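You operate a simulated robot arm through the tools that you are given. There is no shell and no other tool.

You run a simulated robot arm. Do the job below in one go: nothing can be reset, and whatever is moved stays where it is left.

Task
File both waiting job cards under their days and switch those to FULL.

The check looks at the end state, three seconds after you hand in, the way a careful person would. Anything else that was tipped, shoved, dropped, spilled or broken makes it a failure.

Robot
A 7-joint arm with a two-finger parallel gripper, fixed in place. Base frame: the origin is on the floor under the middle of its stand, x ahead of it, y to its left, z up. Units: m, degrees, N and s.
With the tool pointing down near the work surface it reaches from about 0.44 to 0.92 m from the base axis. Its first joint turns from -143.0 to 143.0 degrees. Payload 3 kg.
The tool frame sits at the grasp point between the pads (the TCP): z along the fingers, y along the line on which they close. The tips reach 0.03 m beyond it. The gripper opens to 0.094 m. The fingers are 0.028 m wide and 0.01 m thick; the gripper's body (0.05 by 0.096 m) begins 0.055 m behind the TCP.
Orientation is that of the tool frame in the base frame, as a unit quaternion [x, y, z, w]. With the fingers straight down and closing along the base's y, the tool's x points along the base's -x, its y along +y and its z along -z.

Tools
- The arm moves only by the tool arm_command. Its argument "series" is a list that holds one entry, the list of rows, each a list of 7 numbers: the turn, a rotation vector about the base's x, y, z in units of 5 degrees (1.0 is 5 degrees), then the shift along the base's x, y, z in units of 25 mm (1.0 is 25 mm), then the gripper command, from -1 (fully open) to 1 (shut), values between in proportion. In form: [[[rx, ry, rz, x, y, z, grip], ...]]. A call has 1 to 20 rows; each row shifts and turns the commanded pose from where the row before left it. A call with a number of a shift or a turn outside -1 to 1 is refused whole. Each row takes 0.2 s and may step no farther than 0.05 m and 8.6 degrees from the row before; otherwise, or with a gripper value out of range, the whole call is refused. Where a pose cannot be reached the arm comes as near as it can. A force on the tool above 90 N (or 10 N above the force at the start of the call, whichever is more), or a blocked arm, ends the call early, and 0.2 s more pass. The fingers move at their own pace (about 0.072 m/s each) and stop on an object; they squeeze with about 33 N. The grip force told is the motor's: it shows also when the fingers shut on nothing. Time passes only in rows, and 0.2 s behind the last, so rows that do not move let the fingers close. It gives the time, the measured TCP pose, the force on the tool (base axes), the opening and the grip force at its end, in the units of the frame above (readings bear some noise), with the torque about the TCP (base axes, N m) and any sound that the robot's microphone picked up.
- Cameras (640 x 400 px; columns grow to the right, rows downward): "scene" is fixed at [0.22, 0.6511, 1.5655]; the picture's right is [-0.78, -0.63, 0.00], its down [-0.61, 0.76, -0.21] and it looks along [0.13, -0.16, -0.98] (base axes); focal length 327 px, centre (320, 200). "wrist" rides on the gripper at [0.076, 0.014, -0.102] in the tool frame; the picture's right is [-0.18, 0.98, 0.00], its down [-0.75, -0.14, -0.64] and it looks along [-0.63, -0.12, 0.77] (tool axes); focal length 243 px, centre (320, 200). There is no depth. A picture from a camera that has moved, and an enlarged one, comes with that camera's place and axes in the base frame and with its lens.
- capture(camera): a new picture of that camera. The clock stands still meanwhile.
- enlarge(camera, box): a new picture of the part [left, top, right, bottom] of that camera's present view, enlarged. The clock stands still meanwhile.
- finish_job(): hands the job in; it is judged then, once.

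Nothing tells you positions but the pictures and the camera data. Unless the task says otherwise, let go and move clear before handing in.

The tools are called after ">>>" by a JSON object that holds its "op" and its "data". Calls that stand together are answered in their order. arm_command: Moves the arm, as the interface text tells. Its arguments: {"type":"object","properties":{"series":{"type":"array"}},"required":["series"]} The other tools are called the same way: capture (camera) takes a picture; enlarge (camera, box) takes an enlarged picture of a part of a camera's view; finish_job () hands the job in.

At the start:

```text
time_s: 0.0
eef_pos: [0.1574, 0.5729, 1.1147]
orientation: [0.0, 1.0, -0.001, 0.0]
ft_force: [-0.2, -0.4, 0.4]
wrist_torque: [-0.01, 0.01, 0.03]
width: 0.0939
grip_force: 0.1
```

scene: 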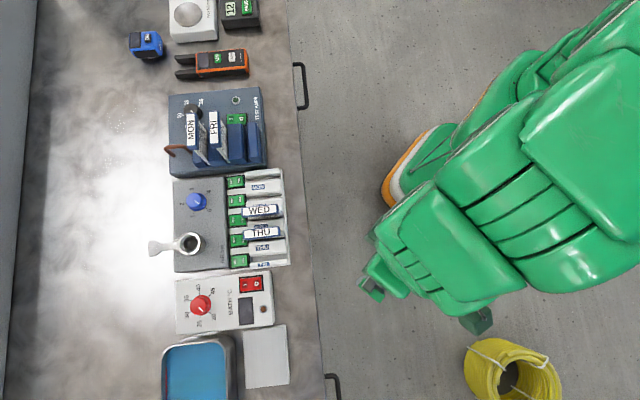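
wrist: 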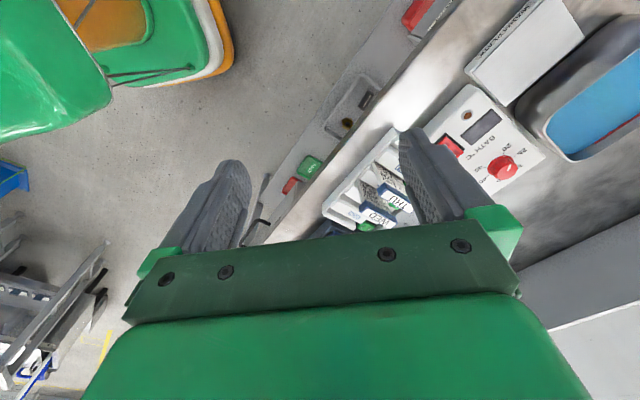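

I see a bench with several devices: a rack with cards (MON, TUE...?), a unit with day slots and green switches, and job cards labelled WED and THU. I'll look closer before moving.

>>> {"op": "enlarge", "data": {"camera": "scene", "box": [160, 80, 300, 168]}}

>>> {"op": "enlarge", "data": {"camera": "scene", "box": [160, 165, 320, 275]}}

>>> {"op": "enlarge", "data": {"camera": "scene", "box": [110, 0, 310, 125]}}

>>> {"op": "enlarge", "data": {"camera": "wrist", "box": [220, 60, 540, 260]}}

```text
4.55 times, centred on (230, 124) of scene
camera zoom: at [0.22, 0.6511, 1.5655], right [-0.78, -0.63, 0.0], down [-0.61, 0.76, -0.21], along [0.13, -0.16, -0.98], focal length 1487 px, centre (729, 546)
```

zoom: 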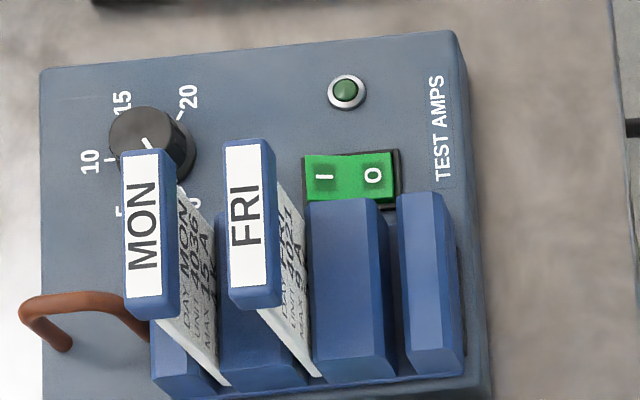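

```text
3.64 times, centred on (240, 220) of scene
camera zoom: at [0.22, 0.6511, 1.5655], right [-0.78, -0.63, 0.0], down [-0.61, 0.76, -0.21], along [0.13, -0.16, -0.98], focal length 1190 px, centre (611, 127)
```

zoom: 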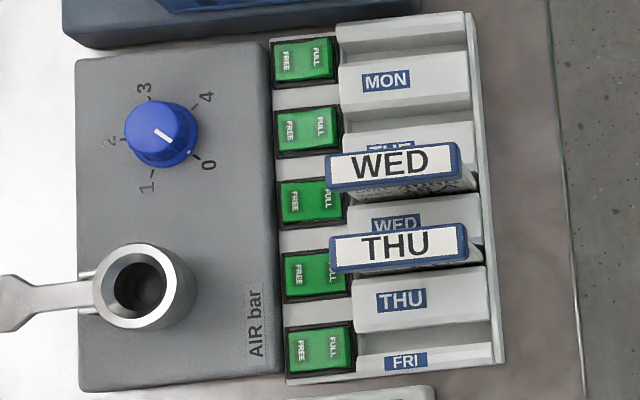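

```text
3.20 times, centred on (210, 62) of scene
camera zoom: at [0.22, 0.6511, 1.5655], right [-0.78, -0.63, 0.0], down [-0.61, 0.76, -0.21], along [0.13, -0.16, -0.98], focal length 1047 px, centre (672, 640)
```

zoom: 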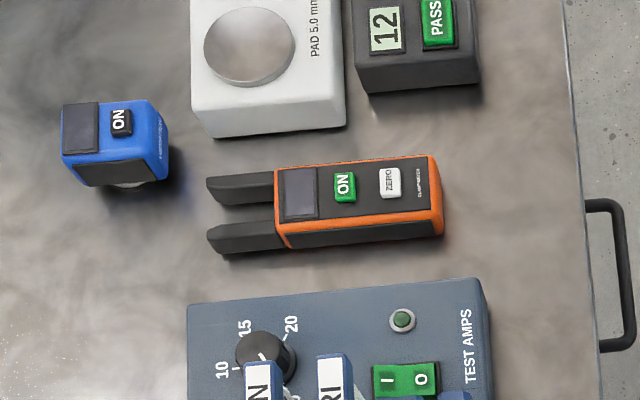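

```text
2.00 times, centred on (380, 160) of wrist
camera zoom: at [0.0821, 0.5877, 1.2164], right [0.18, 0.98, 0.0], down [0.75, -0.14, 0.64], along [0.63, -0.12, -0.77], focal length 485 px, centre (200, 280)
```

zoom: 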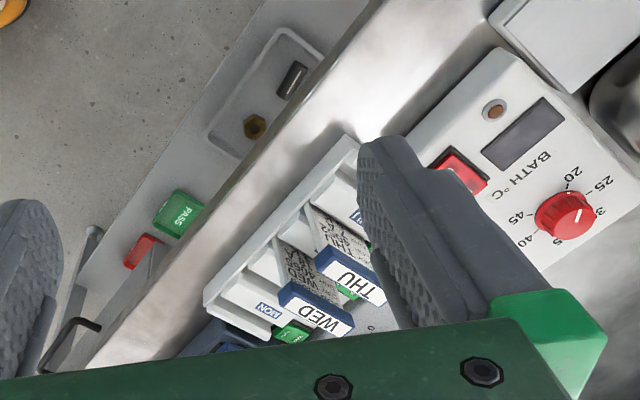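

The waiting cards look to be MON and FRI, parked in the blue rack on the TEST AMPS box. The day rack (slots MON–FRI with FREE/FULL rockers) already holds WED and THU. I'll move high over the bench, turning the wrist, to get a second view of everything.

>>> {"op": "arm_command", "data": {"series": [[[0, 0, 0.972, 0.715, -0.615, 0, -1], [0, 0, 0.972, 0.715, -0.615, 0, -1], [0, 0, 0.972, 0.715, -0.615, 0, -1], [0, 0, 0.972, 0.715, -0.615, 0, -1], [0, 0, 0.972, 0.715, -0.615, 0, -1], [0, 0, 0.972, 0.715, -0.615, 0, -1], [0, 0, 0.972, 0.715, -0.615, 0, -1], [0, 0, 0.972, 0.715, -0.615, 0, -1]]]}}

```text
time_s: 1.8
eef_pos: [0.3015, 0.4508, 1.1159]
orientation: [-0.334, 0.943, 0.001, -0.001]
ft_force: [0.2, 1.1, 1.0]
wrist_torque: [0.0, -0.01, 0.03]
width: 0.094
grip_force: 0.1
```

The arm moved as commanded. Now I take pictures from the new pose.

>>> {"op": "capture", "data": {"camera": "wrist"}}

>>> {"op": "capture", "data": {"camera": "scene"}}

```text
taken
camera wrist: at [0.2338, 0.4149, 1.2176], right [-0.48, 0.88, 0.0], down [0.67, 0.36, 0.64], along [0.56, 0.31, -0.77], focal length 243 px, centre (320, 200)
```

wrist: 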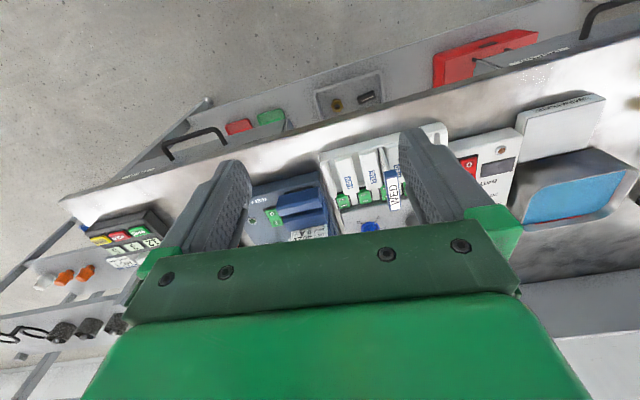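

```text
taken
```

scene: 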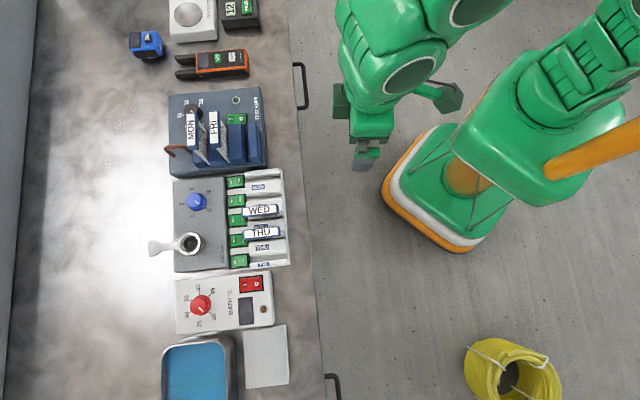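

The wrist camera's visible part looks nearly straight down near the top rows, so I need the gripper further over the bench. I'll move over the day rack while staying high.

>>> {"op": "arm_command", "data": {"series": [[[0, 0, 0, 0.4, 0.9, 0, -1], [0, 0, 0, 0.4, 0.9, 0, -1], [0, 0, 0, 0.4, 0.9, 0, -1], [0, 0, 0, 0.4, 0.9, 0, -1], [0, 0, 0, 0.4, 0.9, 0, -1], [0, 0, 0, 0.4, 0.9, 0, -1], [0, 0, 0, 0.4, 0.9, 0, -1]]]}}

>>> {"op": "capture", "data": {"camera": "wrist"}}

>>> {"op": "enlarge", "data": {"camera": "wrist", "box": [160, 0, 480, 200]}}

```text
time_s: 3.4
eef_pos: [0.3723, 0.6053, 1.1145]
orientation: [-0.333, 0.943, 0.0, -0.001]
ft_force: [-0.3, 0.0, 0.8]
wrist_torque: [-0.02, 0.03, 0.0]
width: 0.0938
grip_force: 0.0
```

```text
taken
camera wrist: at [0.3044, 0.5699, 1.2152], right [-0.47, 0.88, 0.0], down [0.68, 0.36, 0.64], along [0.56, 0.3, -0.77], focal length 243 px, centre (320, 200)
```

wrist: 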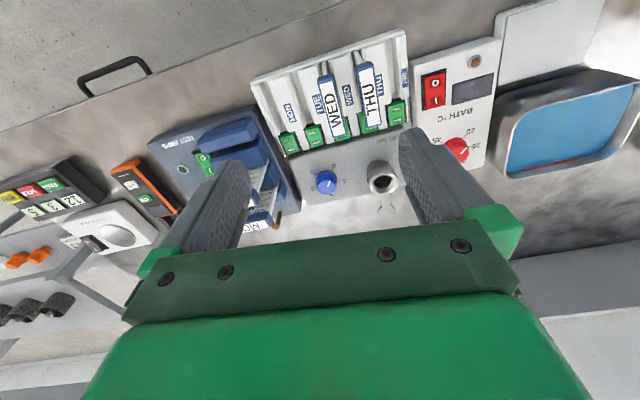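

```text
2.00 times, centred on (320, 100) of wrist
camera zoom: at [0.3044, 0.5699, 1.2152], right [-0.47, 0.88, 0.0], down [0.68, 0.36, 0.64], along [0.56, 0.3, -0.77], focal length 485 px, centre (320, 400)
```

zoom: 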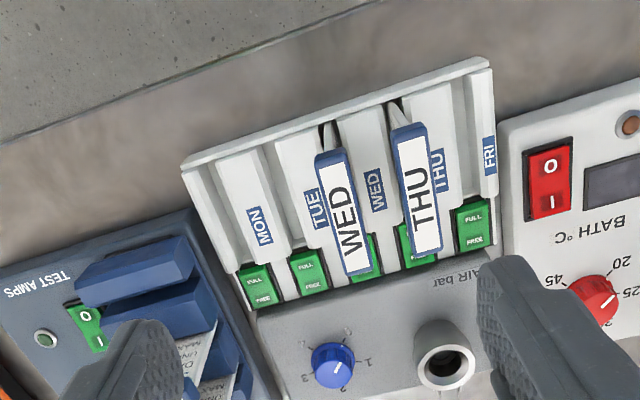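

The rack layout is clear: each slot lies just before its label, counting from the MON end, and WED and THU sit in theirs. I'll zoom in for rocker states and exact corner pixels.

>>> {"op": "enlarge", "data": {"camera": "wrist", "box": [240, 20, 336, 80]}}

>>> {"op": "enlarge", "data": {"camera": "wrist", "box": [240, 100, 336, 160]}}

>>> {"op": "enlarge", "data": {"camera": "wrist", "box": [328, 80, 424, 140]}}

>>> {"op": "enlarge", "data": {"camera": "wrist", "box": [328, 20, 424, 80]}}

>>> {"op": "enlarge", "data": {"camera": "scene", "box": [220, 165, 300, 215]}}

>>> {"op": "enlarge", "data": {"camera": "scene", "box": [220, 220, 300, 270]}}

>>> {"op": "enlarge", "data": {"camera": "scene", "box": [175, 90, 271, 150]}}

>>> {"op": "enlarge", "data": {"camera": "scene", "box": [175, 120, 271, 180]}}

```text
6.67 times, centred on (288, 50) of wrist
camera zoom: at [0.3044, 0.5699, 1.2152], right [-0.47, 0.88, 0.0], down [0.68, 0.36, 0.64], along [0.56, 0.3, -0.77], focal length 1618 px, centre (533, 1200)
```

zoom: 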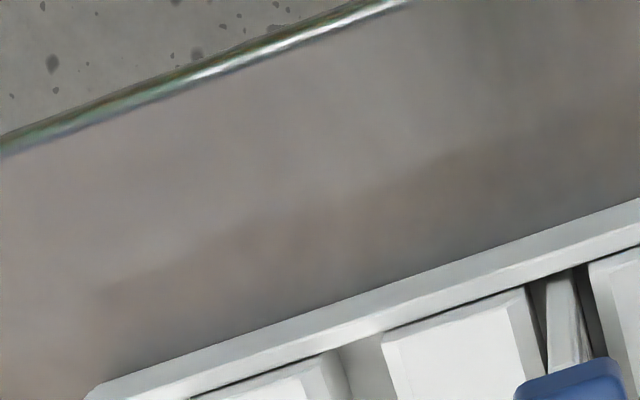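

```text
6.67 times, centred on (288, 130) of wrist
camera zoom: at [0.3044, 0.5699, 1.2152], right [-0.47, 0.88, 0.0], down [0.68, 0.36, 0.64], along [0.56, 0.3, -0.77], focal length 1618 px, centre (533, 667)
```

zoom: 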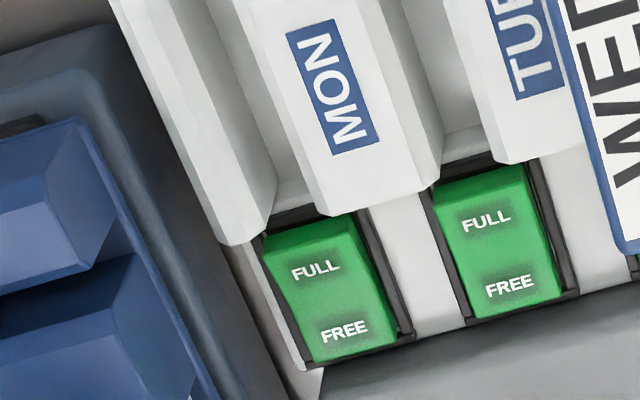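

```text
6.67 times, centred on (376, 110) of wrist
camera zoom: at [0.3044, 0.5699, 1.2152], right [-0.47, 0.88, 0.0], down [0.68, 0.36, 0.64], along [0.56, 0.3, -0.77], focal length 1618 px, centre (-53, 800)
```

zoom: 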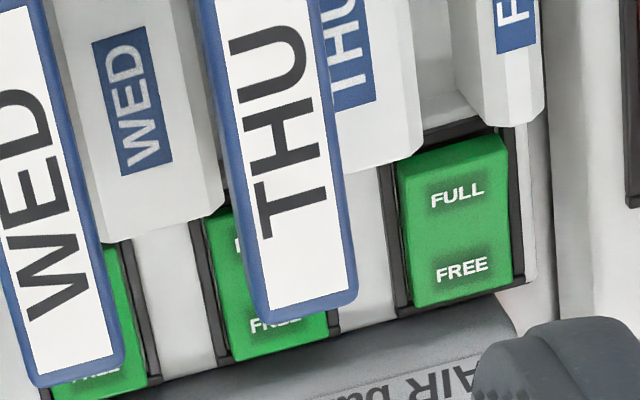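

```text
6.67 times, centred on (376, 50) of wrist
camera zoom: at [0.3044, 0.5699, 1.2152], right [-0.47, 0.88, 0.0], down [0.68, 0.36, 0.64], along [0.56, 0.3, -0.77], focal length 1618 px, centre (-53, 1200)
```

zoom: 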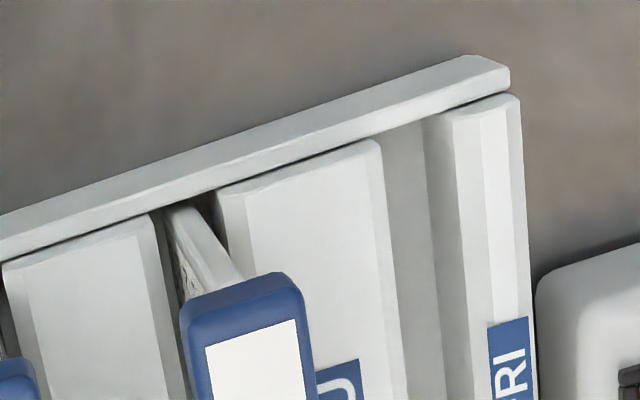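

```text
8.00 times, centred on (260, 190) of scene
camera zoom: at [0.22, 0.6511, 1.5655], right [-0.78, -0.63, 0.0], down [-0.61, 0.76, -0.21], along [0.13, -0.16, -0.98], focal length 2617 px, centre (800, 280)
```

zoom: 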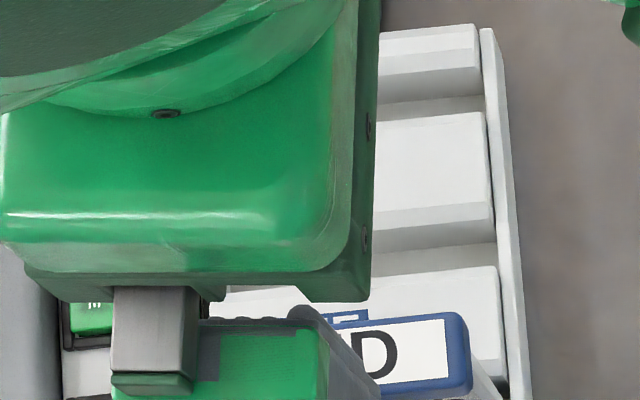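

```text
8.00 times, centred on (260, 245) of scene
camera zoom: at [0.22, 0.6511, 1.5655], right [-0.78, -0.63, 0.0], down [-0.61, 0.76, -0.21], along [0.13, -0.16, -0.98], focal length 2617 px, centre (800, -160)
```

zoom: 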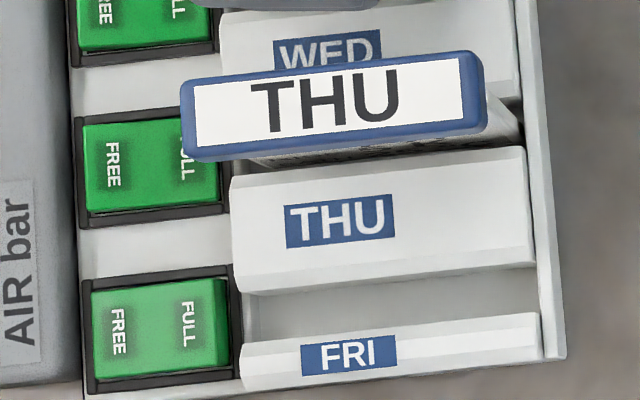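

```text
6.67 times, centred on (223, 120) of scene
camera zoom: at [0.22, 0.6511, 1.5655], right [-0.78, -0.63, 0.0], down [-0.61, 0.76, -0.21], along [0.13, -0.16, -0.98], focal length 2181 px, centre (967, 733)
```

zoom: 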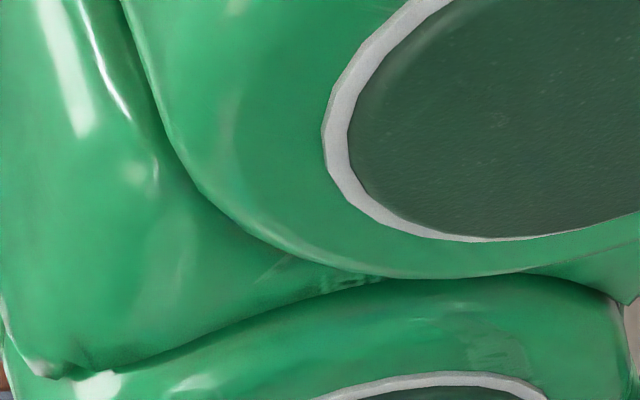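

```text
6.67 times, centred on (223, 150) of scene
camera zoom: at [0.22, 0.6511, 1.5655], right [-0.78, -0.63, 0.0], down [-0.61, 0.76, -0.21], along [0.13, -0.16, -0.98], focal length 2181 px, centre (967, 533)
```

zoom: 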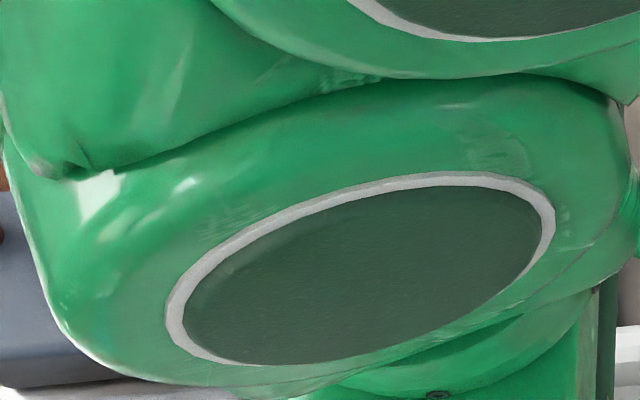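

The day rack axis runs about 134° in the base frame with a pitch near 46 mm, and the filed header tops are at z ≈ 0.90. Next I go above the waiting cards with the gripper turned so that it closes across the thin header, and look there.

>>> {"op": "arm_command", "data": {"series": [[[0, 0, 0.954, 0.456, -0.07, 0, -1], [0, 0, 0.954, 0.456, -0.07, 0, -1], [0, 0, 0.954, 0.456, -0.07, 0, -1], [0, 0, 0.954, 0.456, -0.07, 0, -1], [0, 0, 0.954, 0.456, -0.07, 0, -1], [0, 0, 0.954, 0.456, -0.07, 0, -1], [0, 0, 0.954, 0.456, -0.07, 0, -1], [0, 0, 0.954, 0.456, -0.07, 0, -1], [0, 0, 0.954, 0.456, -0.07, 0, -1], [0, 0, 0.954, 0.456, -0.07, 0, -1], [0, 0, 0.954, 0.456, -0.07, 0, -1], [0, 0, 0.954, 0.456, -0.07, 0, -1], [0, 0, 0.954, 0.456, -0.07, 0, -1], [0, 0, 0.954, 0.456, -0.07, 0, -1], [0, 0, 0.954, 0.456, -0.07, 0, -1], [0, 0, 0.954, 0.456, -0.07, 0, -1], [0, 0, 0.954, 0.456, -0.07, 0, -1], [0, 0, 0.954, 0.456, -0.07, 0, -1], [0, 0, 0.954, 0.456, -0.07, 0, -1], [0, 0, 0.954, 0.456, -0.07, 0, -1]]]}}

>>> {"op": "capture", "data": {"camera": "wrist"}}

>>> {"op": "enlarge", "data": {"camera": "wrist", "box": [160, 0, 480, 200]}}

```text
time_s: 7.6
eef_pos: [0.5954, 0.5692, 1.1113]
orientation: [0.922, -0.387, -0.001, 0.0]
ft_force: [0.3, -0.1, -0.6]
wrist_torque: [0.01, 0.02, 0.0]
width: 0.0938
grip_force: 0.0
out of reach, approached as far as the arm can: row 20
```

```text
taken
camera wrist: at [0.6398, 0.5052, 1.2124], right [-0.83, -0.56, 0.0], down [-0.43, 0.64, 0.64], along [-0.36, 0.53, -0.77], focal length 243 px, centre (320, 200)
```

wrist: 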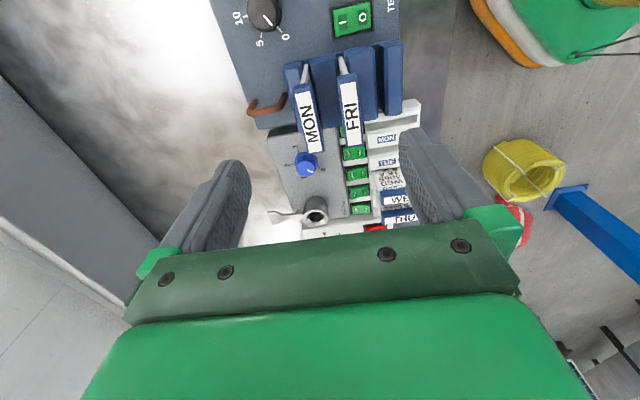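

```text
2.00 times, centred on (320, 100) of wrist
camera zoom: at [0.6398, 0.5052, 1.2124], right [-0.83, -0.56, 0.0], down [-0.43, 0.64, 0.64], along [-0.36, 0.53, -0.77], focal length 485 px, centre (320, 400)
```

zoom: 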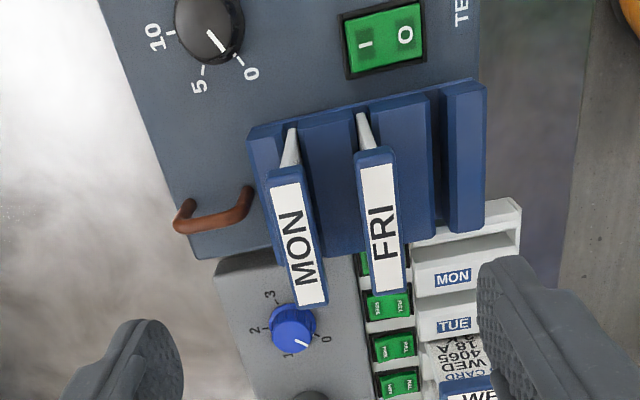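

I can see both waiting cards in the blue holder from this pose. I'll zoom in on them in this view and in the scene view to locate the headers.

>>> {"op": "enlarge", "data": {"camera": "wrist", "box": [272, 40, 384, 110]}}

>>> {"op": "enlarge", "data": {"camera": "wrist", "box": [272, 90, 384, 160]}}

>>> {"op": "enlarge", "data": {"camera": "wrist", "box": [320, 130, 432, 200]}}

>>> {"op": "capture", "data": {"camera": "scene"}}

```text
5.71 times, centred on (328, 75) of wrist
camera zoom: at [0.6398, 0.5052, 1.2124], right [-0.83, -0.56, 0.0], down [-0.43, 0.64, 0.64], along [-0.36, 0.53, -0.77], focal length 1386 px, centre (274, 914)
```

zoom: 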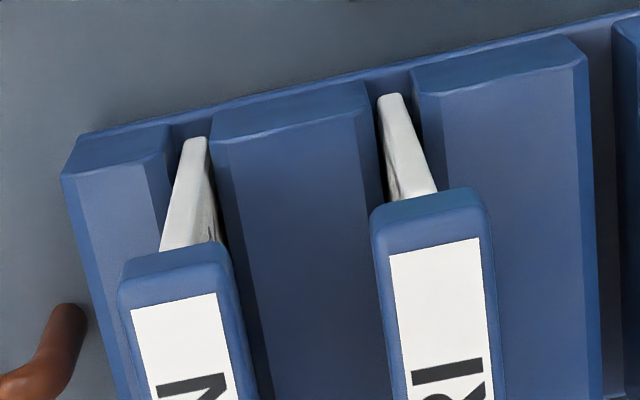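

```text
5.71 times, centred on (328, 125) of wrist
camera zoom: at [0.6398, 0.5052, 1.2124], right [-0.83, -0.56, 0.0], down [-0.43, 0.64, 0.64], along [-0.36, 0.53, -0.77], focal length 1386 px, centre (274, 629)
```

zoom: 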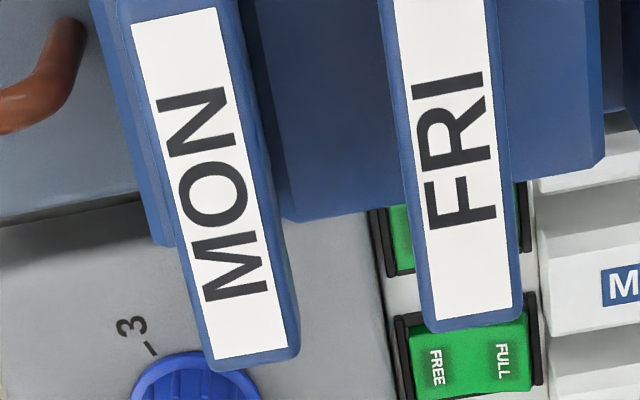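

```text
5.71 times, centred on (376, 165) of wrist
camera zoom: at [0.6398, 0.5052, 1.2124], right [-0.83, -0.56, 0.0], down [-0.43, 0.64, 0.64], along [-0.36, 0.53, -0.77], focal length 1386 px, centre (0, 400)
```

zoom: 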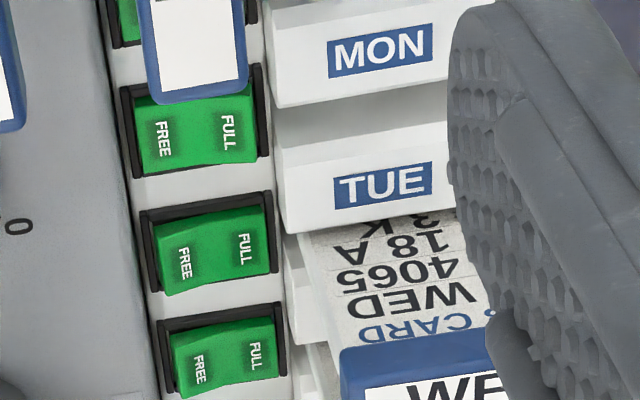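

```text
taken
```

scene: 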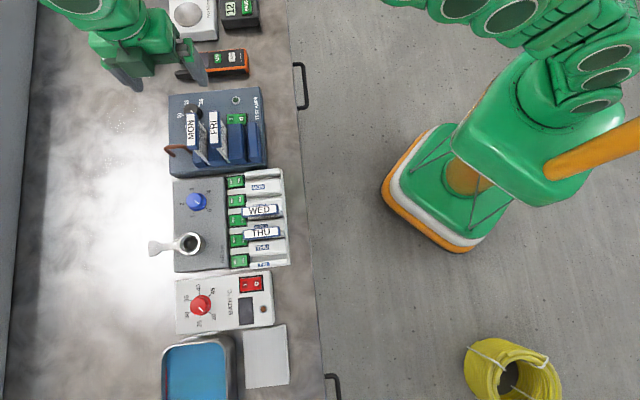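

The rockers for WED and THU show FULL pressed in, while TUE shows FREE pressed, so I know the target state. I'll zoom into the unobstructed scene view to triangulate the waiting headers.

>>> {"op": "enlarge", "data": {"camera": "scene", "box": [175, 100, 255, 150]}}

>>> {"op": "enlarge", "data": {"camera": "scene", "box": [180, 130, 276, 190]}}

>>> {"op": "enlarge", "data": {"camera": "scene", "box": [220, 168, 300, 218]}}

>>> {"op": "enlarge", "data": {"camera": "scene", "box": [220, 222, 300, 272]}}

```text
8.00 times, centred on (215, 125) of scene
camera zoom: at [0.22, 0.6511, 1.5655], right [-0.78, -0.63, 0.0], down [-0.61, 0.76, -0.21], along [0.13, -0.16, -0.98], focal length 2617 px, centre (1160, 800)
```

zoom: 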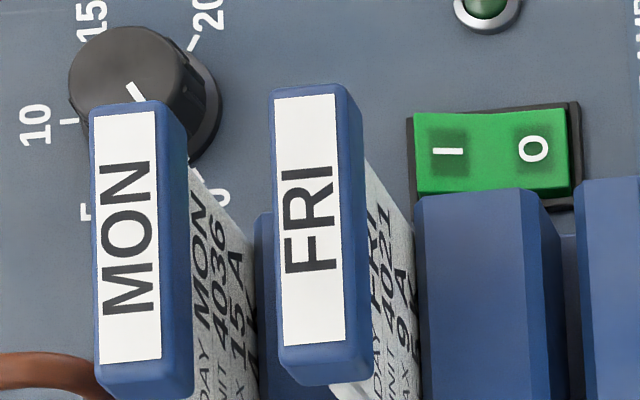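

```text
6.67 times, centred on (228, 160) of scene
camera zoom: at [0.22, 0.6511, 1.5655], right [-0.78, -0.63, 0.0], down [-0.61, 0.76, -0.21], along [0.13, -0.16, -0.98], focal length 2181 px, centre (933, 467)
```

zoom: 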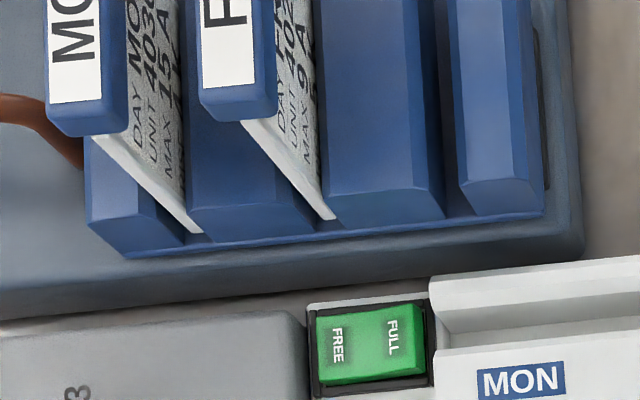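

```text
8.00 times, centred on (260, 193) of scene
camera zoom: at [0.22, 0.6511, 1.5655], right [-0.78, -0.63, 0.0], down [-0.61, 0.76, -0.21], along [0.13, -0.16, -0.98], focal length 2617 px, centre (800, 256)
```

zoom: 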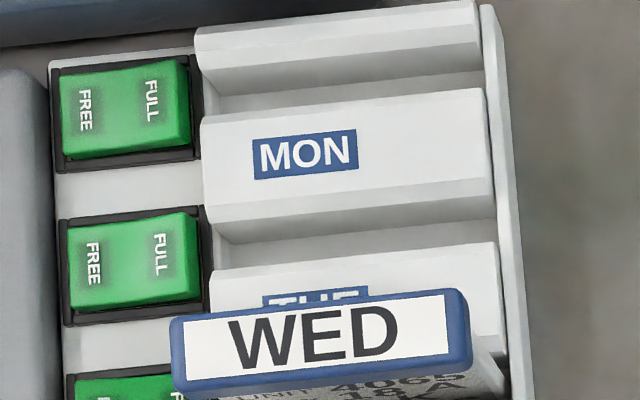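

```text
8.00 times, centred on (260, 247) of scene
camera zoom: at [0.22, 0.6511, 1.5655], right [-0.78, -0.63, 0.0], down [-0.61, 0.76, -0.21], along [0.13, -0.16, -0.98], focal length 2617 px, centre (800, -176)
```

zoom: 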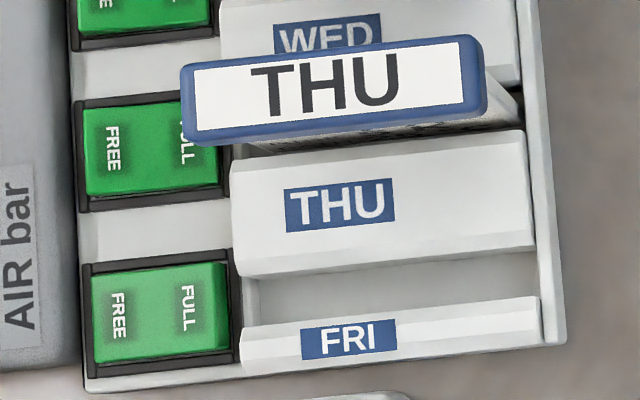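

The header tops of the waiting cards are at z ≈ 0.958: MON near (0.591, 0.598) and FRI near (0.560, 0.566). Filed headers sit at about 0.897. I'll take FRI first. I'm moving above it with the fingers part open, then checking alignment.

>>> {"op": "arm_command", "data": {"series": [[[0, 0, 0, -0.36, -0.03, -0.9, 0.3], [0, 0, 0, -0.36, -0.03, -0.9, 0.3], [0, 0, 0, -0.36, -0.03, -0.9, 0.3], [0, 0, 0, -0.36, -0.03, -0.9, 0.3], [0, 0, 0, 0, 0, 0, 0.3]]]}}

>>> {"op": "capture", "data": {"camera": "wrist"}}

>>> {"op": "enlarge", "data": {"camera": "wrist", "box": [240, 80, 432, 200]}}

>>> {"op": "capture", "data": {"camera": "scene"}}

```text
time_s: 8.8
eef_pos: [0.56, 0.5647, 1.0205]
orientation: [0.921, -0.389, 0.0, 0.0]
ft_force: [0.2, 0.0, 0.3]
wrist_torque: [0.02, 0.04, 0.01]
width: 0.033
grip_force: 0.1
```

```text
taken
camera wrist: at [0.603, 0.5011, 1.1228], right [-0.83, -0.55, 0.0], down [-0.43, 0.64, 0.64], along [-0.36, 0.53, -0.77], focal length 243 px, centre (320, 200)
```

wrist: 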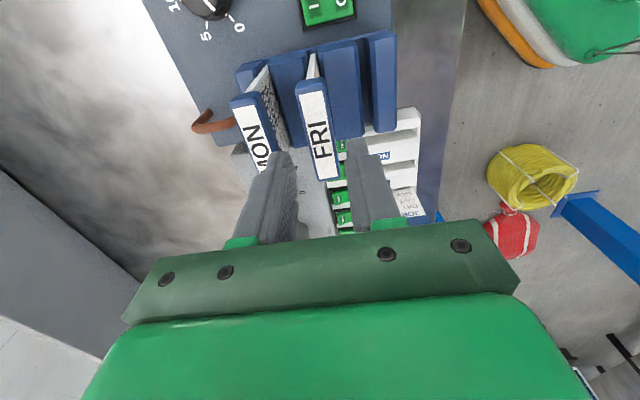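

```text
3.33 times, centred on (336, 140) of wrist
camera zoom: at [0.603, 0.5011, 1.1228], right [-0.83, -0.55, 0.0], down [-0.43, 0.64, 0.64], along [-0.36, 0.53, -0.77], focal length 809 px, centre (267, 400)
```

zoom: 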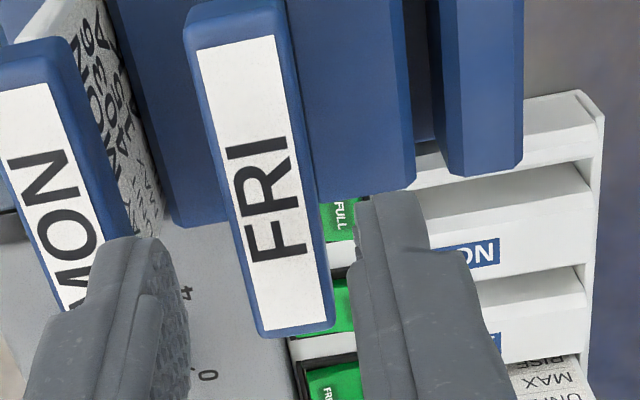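

```text
taken
```

scene: 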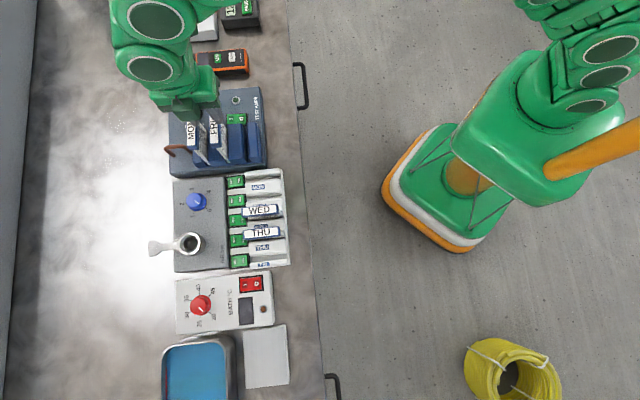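

The gripper is centred over the FRI header within about a millimetre. I'll descend so the pads straddle the header and check before closing.

>>> {"op": "arm_command", "data": {"series": [[[0, 0, 0.16, 0, 0.01, -0.76, 0.3], [0, 0, 0, 0, 0, -0.76, 0.3], [0, 0, 0, 0, 0, -0.76, 0.3], [0, 0, 0, 0, 0, -0.74, 0.3]]]}}

>>> {"op": "capture", "data": {"camera": "wrist"}}

>>> {"op": "capture", "data": {"camera": "scene"}}

```text
time_s: 9.8
eef_pos: [0.5605, 0.5653, 0.9458]
orientation: [0.924, -0.382, 0.0, 0.001]
ft_force: [-0.2, 0.5, 0.3]
wrist_torque: [0.0, -0.02, 0.02]
width: 0.0328
grip_force: 0.1
```

```text
taken
camera wrist: at [0.6048, 0.5022, 1.0472], right [-0.82, -0.57, 0.0], down [-0.43, 0.63, 0.64], along [-0.36, 0.53, -0.77], focal length 243 px, centre (320, 200)
```

wrist: 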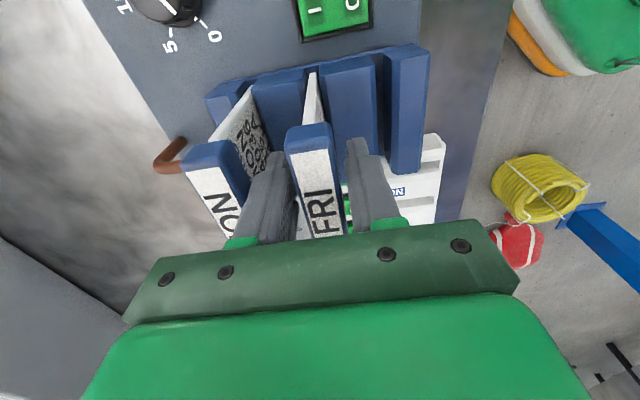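

```text
taken
```

scene: 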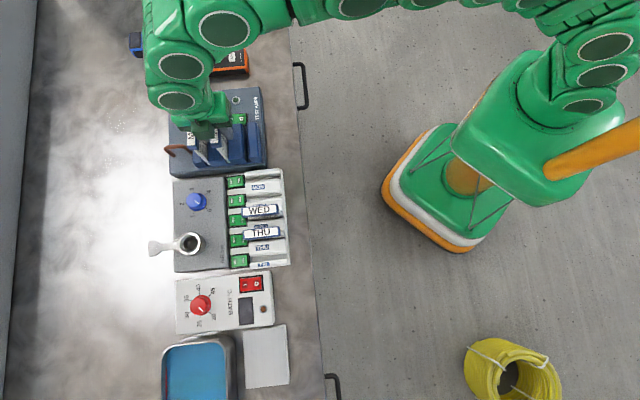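

The fingers straddle the FRI header without touching anything. Closing on it now.

>>> {"op": "arm_command", "data": {"series": [[[0, 0, 0, 0, 0, 0, 1], [0, 0, 0, 0, 0, 0, 1], [0, 0, 0, 0, 0, 0, 1]]]}}

>>> {"op": "enlarge", "data": {"camera": "wrist", "box": [240, 80, 432, 200]}}

```text
time_s: 10.6
eef_pos: [0.5601, 0.566, 0.9456]
orientation: [0.924, -0.382, 0.0, 0.0]
ft_force: [0.7, 1.0, -0.3]
wrist_torque: [0.03, 0.0, -0.02]
width: 0.0234
grip_force: 33.0
```

```text
3.33 times, centred on (336, 140) of wrist
camera zoom: at [0.6048, 0.5022, 1.0473], right [-0.82, -0.57, 0.0], down [-0.43, 0.63, 0.64], along [-0.36, 0.53, -0.77], focal length 809 px, centre (267, 400)
```

zoom: 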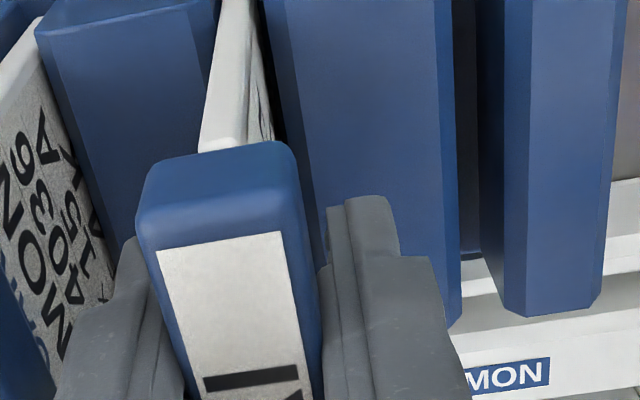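

The grip is firm (23 mm, 33 N). Lifting straight up 110 mm out of the holder.

>>> {"op": "arm_command", "data": {"series": [[[0, 0, 0, 0, 0, 0.5, 1], [0, 0, 0, 0, 0, 0.8, 1], [0, 0, 0, 0, 0, 0.8, 1], [0, 0, 0, 0, 0, 0.8, 1], [0, 0, 0, 0, 0, 0.8, 1], [0, 0, 0, 0, 0, 0.7, 1], [0, 0, 0, 0, 0, 0, 1]]]}}

>>> {"op": "capture", "data": {"camera": "wrist"}}

>>> {"op": "capture", "data": {"camera": "scene"}}

```text
time_s: 12.2
eef_pos: [0.5608, 0.5643, 1.0547]
orientation: [0.924, -0.382, 0.0, 0.0]
ft_force: [-0.4, -0.4, 0.5]
wrist_torque: [0.03, 0.01, 0.0]
width: 0.0237
grip_force: 32.9
```

```text
taken
camera wrist: at [0.6064, 0.5017, 1.1558], right [-0.82, -0.57, 0.0], down [-0.43, 0.63, 0.64], along [-0.36, 0.53, -0.77], focal length 243 px, centre (320, 200)
```

wrist: 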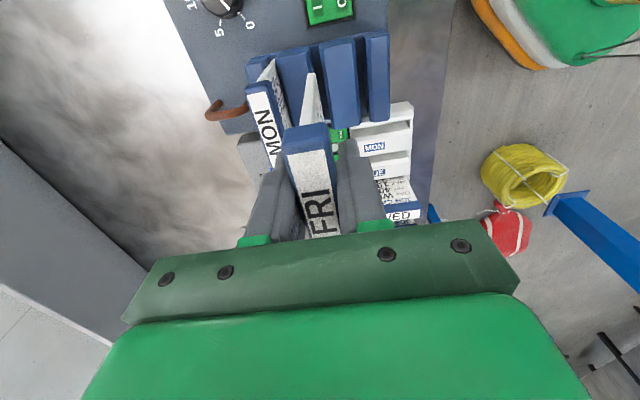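

```text
taken
```

scene: 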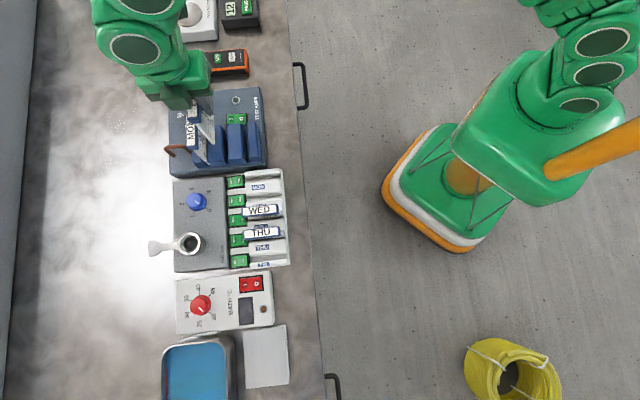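

The card came up with the gripper. I'll check that its lower edge is clear of the holder before moving sideways.

>>> {"op": "enlarge", "data": {"camera": "wrist", "box": [240, 40, 400, 140]}}

>>> {"op": "enlarge", "data": {"camera": "scene", "box": [160, 80, 272, 150]}}

```text
4.00 times, centred on (320, 90) of wrist
camera zoom: at [0.6064, 0.5017, 1.1558], right [-0.82, -0.57, 0.0], down [-0.43, 0.63, 0.64], along [-0.36, 0.53, -0.77], focal length 970 px, centre (320, 640)
```

zoom: 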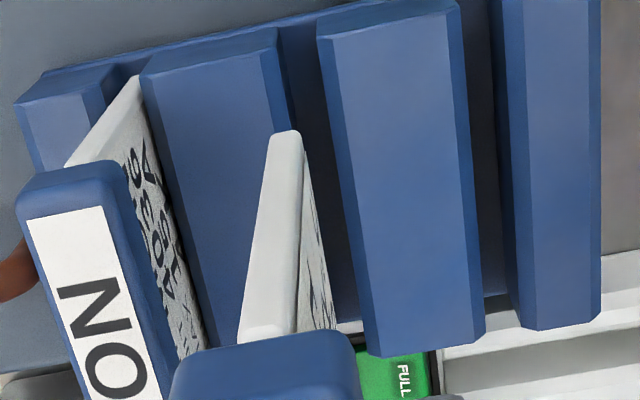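

```text
5.71 times, centred on (216, 115) of scene
camera zoom: at [0.22, 0.6511, 1.5655], right [-0.78, -0.63, 0.0], down [-0.61, 0.76, -0.21], along [0.13, -0.16, -0.98], focal length 1870 px, centre (914, 686)
```

zoom: 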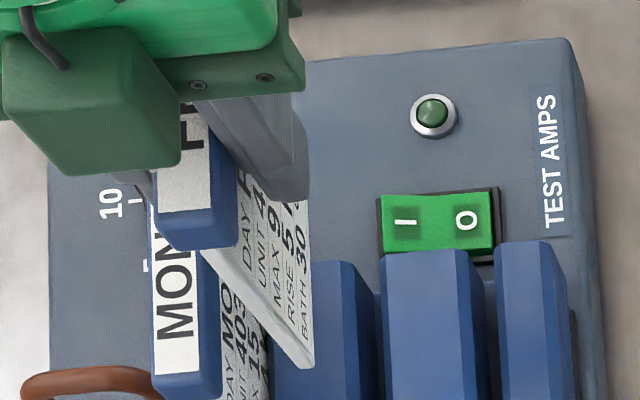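

The card's lower edge is clear (≈0.96 m, above the holder's 0.90 m). I'll back away toward the robot side while rising a little, then swing over the FRI slot while turning the card by −90°.

>>> {"op": "arm_command", "data": {"series": [[[0, 0, 0, -0.5, -0.5, 0.5, 1], [0, 0, 0, -0.5, -0.5, 0.5, 1], [0, 0, -1, -0.464, 0.359, 0, 1], [0, 0, -1, -0.464, 0.359, 0, 1], [0, 0, -1, -0.464, 0.359, 0, 1], [0, 0, -1, -0.464, 0.359, 0, 1], [0, 0, -1, -0.464, 0.359, 0, 1], [0, 0, -1, -0.464, 0.359, 0, 1], [0, 0, -1, -0.464, 0.359, 0, 1], [0, 0, -1, -0.464, 0.359, 0, 1], [0, 0, -1, -0.464, 0.359, 0, 1], [0, 0, -1, -0.464, 0.359, 0, 1], [0, 0, -1, -0.464, 0.359, 0, 1], [0, 0, -1, -0.464, 0.359, 0, 1], [0, 0, -1, -0.464, 0.359, 0, 1], [0, 0, -1, -0.464, 0.359, 0, 1], [0, 0, -1, -0.464, 0.359, 0, 1], [0, 0, -1, -0.464, 0.359, 0, 1], [0, 0, -1, -0.464, 0.359, 0, 1], [0, 0, -1, -0.464, 0.359, 0, 1]]]}}

>>> {"op": "capture", "data": {"camera": "wrist"}}

>>> {"op": "capture", "data": {"camera": "scene"}}

```text
time_s: 16.4
eef_pos: [0.3254, 0.7045, 1.0802]
orientation: [-0.383, 0.924, 0.0, 0.0]
ft_force: [-0.1, -0.1, 0.4]
wrist_torque: [0.0, 0.02, -0.01]
width: 0.0234
grip_force: 33.0
```

```text
taken
camera wrist: at [0.2625, 0.6608, 1.1822], right [-0.56, 0.83, 0.0], down [0.63, 0.43, 0.64], along [0.53, 0.36, -0.77], focal length 243 px, centre (320, 200)
```

wrist: 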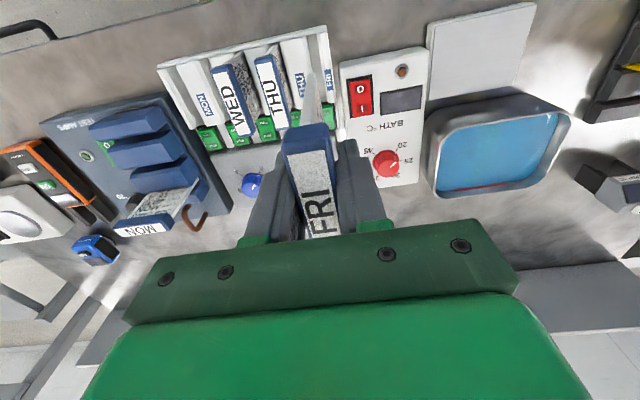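

```text
taken
```

scene: 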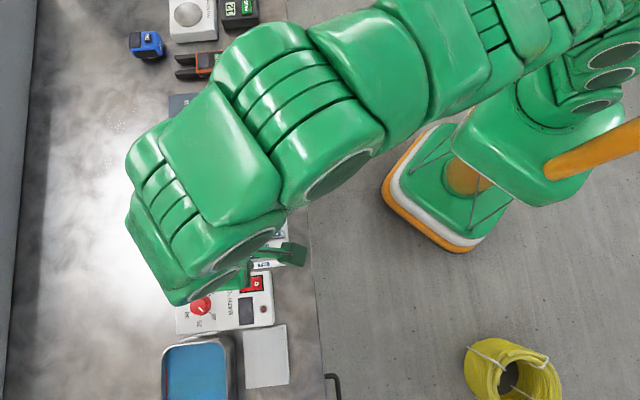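

The card is above the FRI slot area, correctly turned. I'll zoom to measure the slot and the THU neighbour against the held card.

>>> {"op": "enlarge", "data": {"camera": "wrist", "box": [192, 20, 352, 120]}}

>>> {"op": "enlarge", "data": {"camera": "wrist", "box": [256, 20, 352, 80]}}

>>> {"op": "enlarge", "data": {"camera": "wrist", "box": [256, 70, 368, 140]}}

```text
4.00 times, centred on (272, 70) of wrist
camera zoom: at [0.2625, 0.6608, 1.1822], right [-0.56, 0.83, 0.0], down [0.63, 0.43, 0.64], along [0.53, 0.36, -0.77], focal length 970 px, centre (512, 720)
```

zoom: 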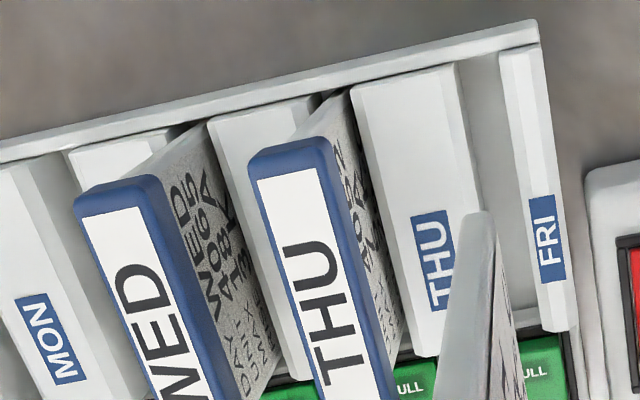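

```text
6.67 times, centred on (304, 50) of wrist
camera zoom: at [0.2625, 0.6608, 1.1822], right [-0.56, 0.83, 0.0], down [0.63, 0.43, 0.64], along [0.53, 0.36, -0.77], focal length 1618 px, centre (427, 1200)
```

zoom: 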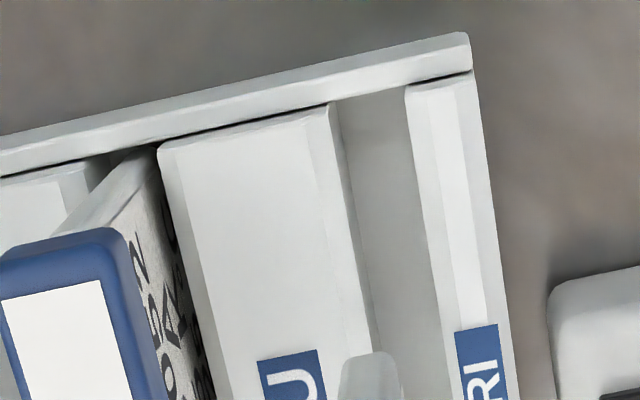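

```text
5.71 times, centred on (312, 105) of wrist
camera zoom: at [0.2625, 0.6608, 1.1822], right [-0.56, 0.83, 0.0], down [0.63, 0.43, 0.64], along [0.53, 0.36, -0.77], focal length 1386 px, centre (366, 743)
```

zoom: 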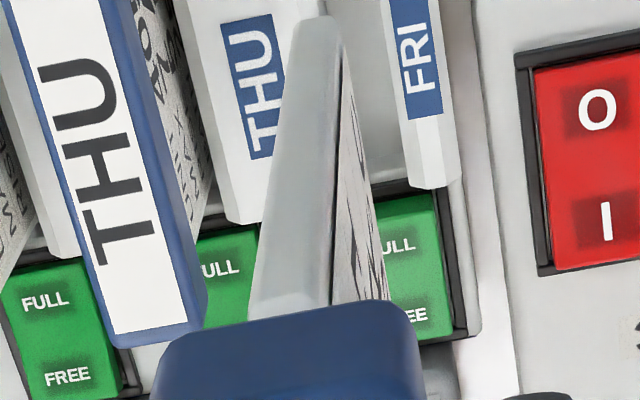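

Comparing the views, the FRI slot centre is about 4 mm off my current position along each of the two rack axes, and filed headers sit at z ≈ 0.917. I'll correct by (−1, −6) mm and come down to just above the slot, then check again.

>>> {"op": "arm_command", "data": {"series": [[[0, 0, 0, -0.032, -0.228, -0.6, 1], [0, 0, 0, 0, 0, -0.9, 1], [0, 0, 0, 0, 0, -0.9, 1], [0, 0, 0, 0, 0, -0.9, 1], [0, 0, 0, 0, 0, -0.9, 1], [0, 0, 0, 0, 0, -0.6, 1], [0, 0, 0, 0, 0, 0, 1]]]}}

>>> {"op": "capture", "data": {"camera": "wrist"}}

>>> {"op": "enlarge", "data": {"camera": "wrist", "box": [240, 20, 400, 120]}}

>>> {"op": "enlarge", "data": {"camera": "scene", "box": [200, 200, 320, 275]}}

```text
time_s: 18.0
eef_pos: [0.3271, 0.6993, 0.9605]
orientation: [-0.383, 0.924, 0.0, 0.0]
ft_force: [-0.2, 0.0, -1.1]
wrist_torque: [-0.04, -0.02, 0.0]
width: 0.0231
grip_force: 32.9
```

```text
taken
camera wrist: at [0.2632, 0.6553, 1.0609], right [-0.57, 0.82, 0.0], down [0.63, 0.43, 0.64], along [0.53, 0.36, -0.77], focal length 243 px, centre (320, 200)
```

wrist: 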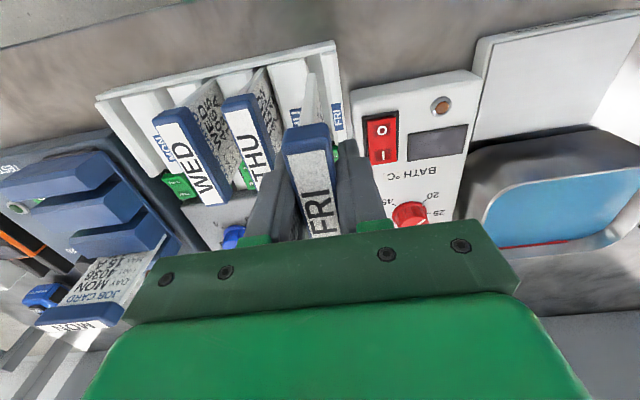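

```text
4.00 times, centred on (320, 70) of wrist
camera zoom: at [0.2632, 0.6553, 1.0609], right [-0.57, 0.82, 0.0], down [0.63, 0.43, 0.64], along [0.53, 0.36, -0.77], focal length 970 px, centre (320, 720)
```

zoom: 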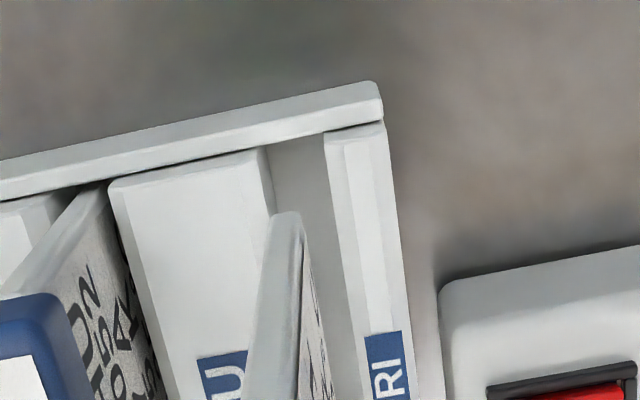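

```text
5.33 times, centred on (260, 238) of scene
camera zoom: at [0.22, 0.6511, 1.5655], right [-0.78, -0.63, 0.0], down [-0.61, 0.76, -0.21], along [0.13, -0.16, -0.98], focal length 1745 px, centre (640, 0)
```

zoom: 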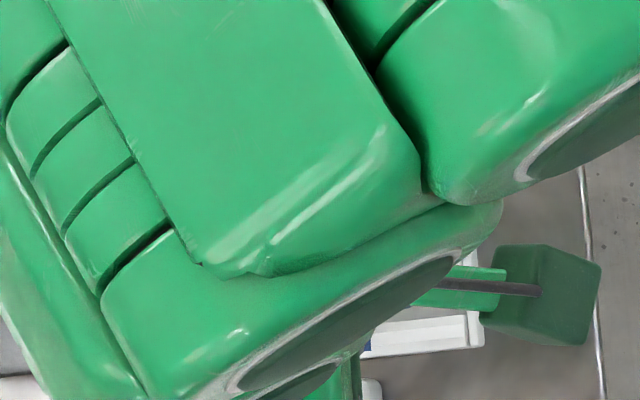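

The card's lower edge lies centred over the FRI slot to within a millimetre or so. I'll lower it in, stopping a little short of full depth to check the forces.

>>> {"op": "arm_command", "data": {"series": [[[0, 0, 0, -0.06, -0.01, -0.4, 1], [0, 0, 0, 0, 0, -0.5, 1], [0, 0, 0, 0, 0, -0.5, 1], [0, 0, 0, 0, 0, -0.5, 1], [0, 0, 0, 0, 0, 0, 1]]]}}

>>> {"op": "capture", "data": {"camera": "wrist"}}

>>> {"op": "enlarge", "data": {"camera": "wrist", "box": [220, 20, 380, 120]}}

```text
time_s: 19.2
eef_pos: [0.325, 0.6993, 0.9115]
orientation: [-0.385, 0.923, 0.0, 0.0]
ft_force: [0.4, -0.3, -1.0]
wrist_torque: [-0.02, -0.01, -0.01]
width: 0.0235
grip_force: 33.5
```

```text
taken
camera wrist: at [0.2614, 0.655, 1.0137], right [-0.57, 0.82, 0.0], down [0.63, 0.43, 0.64], along [0.53, 0.36, -0.77], focal length 243 px, centre (320, 200)
```

wrist: 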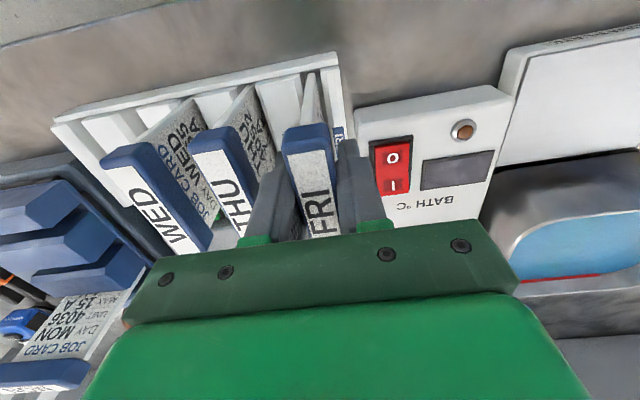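

```text
4.00 times, centred on (300, 70) of wrist
camera zoom: at [0.2614, 0.655, 1.0137], right [-0.57, 0.82, 0.0], down [0.63, 0.43, 0.64], along [0.53, 0.36, -0.77], focal length 970 px, centre (400, 720)
```

zoom: 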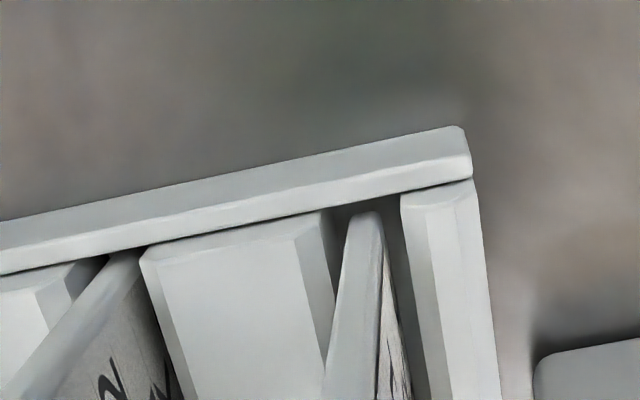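

The card has entered the slot with no side force. I'll continue down in small steps watching the force.

>>> {"op": "arm_command", "data": {"series": [[[0, 0, 0, 0, 0, -0.12, 1], [0, 0, 0, 0, 0, -0.08, 1], [0, 0, 0, 0, 0, 0, 1]]]}}

>>> {"op": "enlarge", "data": {"camera": "wrist", "box": [80, 60, 400, 260]}}

```text
time_s: 20.0
eef_pos: [0.3232, 0.6969, 0.9073]
orientation: [-0.383, 0.924, 0.0, 0.0]
ft_force: [-0.1, 0.0, -0.6]
wrist_torque: [0.0, -0.03, 0.03]
width: 0.0234
grip_force: 33.0
```

```text
2.00 times, centred on (240, 160) of wrist
camera zoom: at [0.2604, 0.6548, 1.0093], right [-0.57, 0.82, 0.0], down [0.63, 0.43, 0.64], along [0.53, 0.36, -0.77], focal length 485 px, centre (480, 280)
```

zoom: 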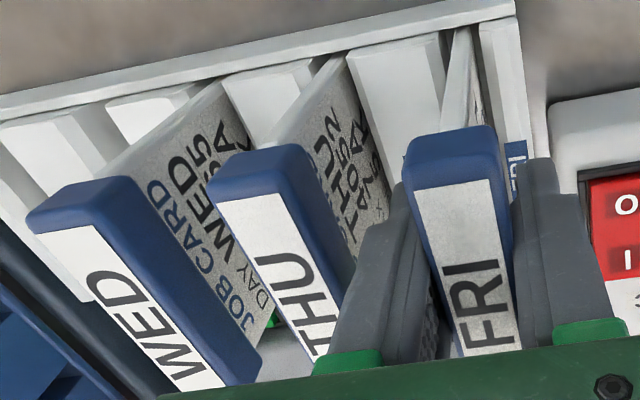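

FRI still sits slightly above its neighbours. Continuing down carefully.

>>> {"op": "arm_command", "data": {"series": [[[0, 0, 0, 0, 0, -0.08, 1], [0, 0, 0, 0, 0, -0.08, 1], [0, 0, 0, 0, 0, 0, 1]]]}}

```text
time_s: 20.8
eef_pos: [0.3259, 0.6987, 0.9036]
orientation: [-0.383, 0.924, 0.0, 0.0]
ft_force: [0.1, -0.1, -0.7]
wrist_torque: [-0.02, 0.03, 0.0]
width: 0.0234
grip_force: 32.6
```

>>> {"op": "arm_command", "data": {"series": [[[0, 0, 0, 0, 0, -0.08, 1], [0, 0, 0, 0, 0, -0.08, 1], [0, 0, 0, 0, 0, 0, 1]]]}}

>>> {"op": "enlarge", "data": {"camera": "wrist", "box": [80, 60, 400, 260]}}

```text
time_s: 21.6
eef_pos: [0.3261, 0.6964, 0.8994]
orientation: [-0.384, 0.924, 0.0, 0.0]
ft_force: [-0.3, -1.2, -1.2]
wrist_torque: [0.0, -0.01, 0.0]
width: 0.0233
grip_force: 32.9
```

```text
2.00 times, centred on (240, 160) of wrist
camera zoom: at [0.2618, 0.6539, 1.0014], right [-0.57, 0.82, 0.0], down [0.63, 0.43, 0.64], along [0.53, 0.36, -0.77], focal length 485 px, centre (480, 280)
```

zoom: 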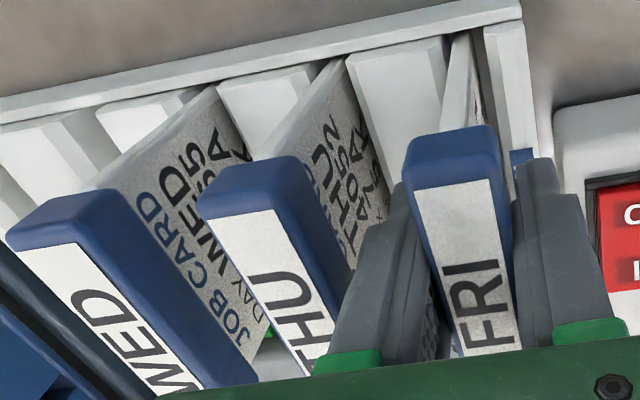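

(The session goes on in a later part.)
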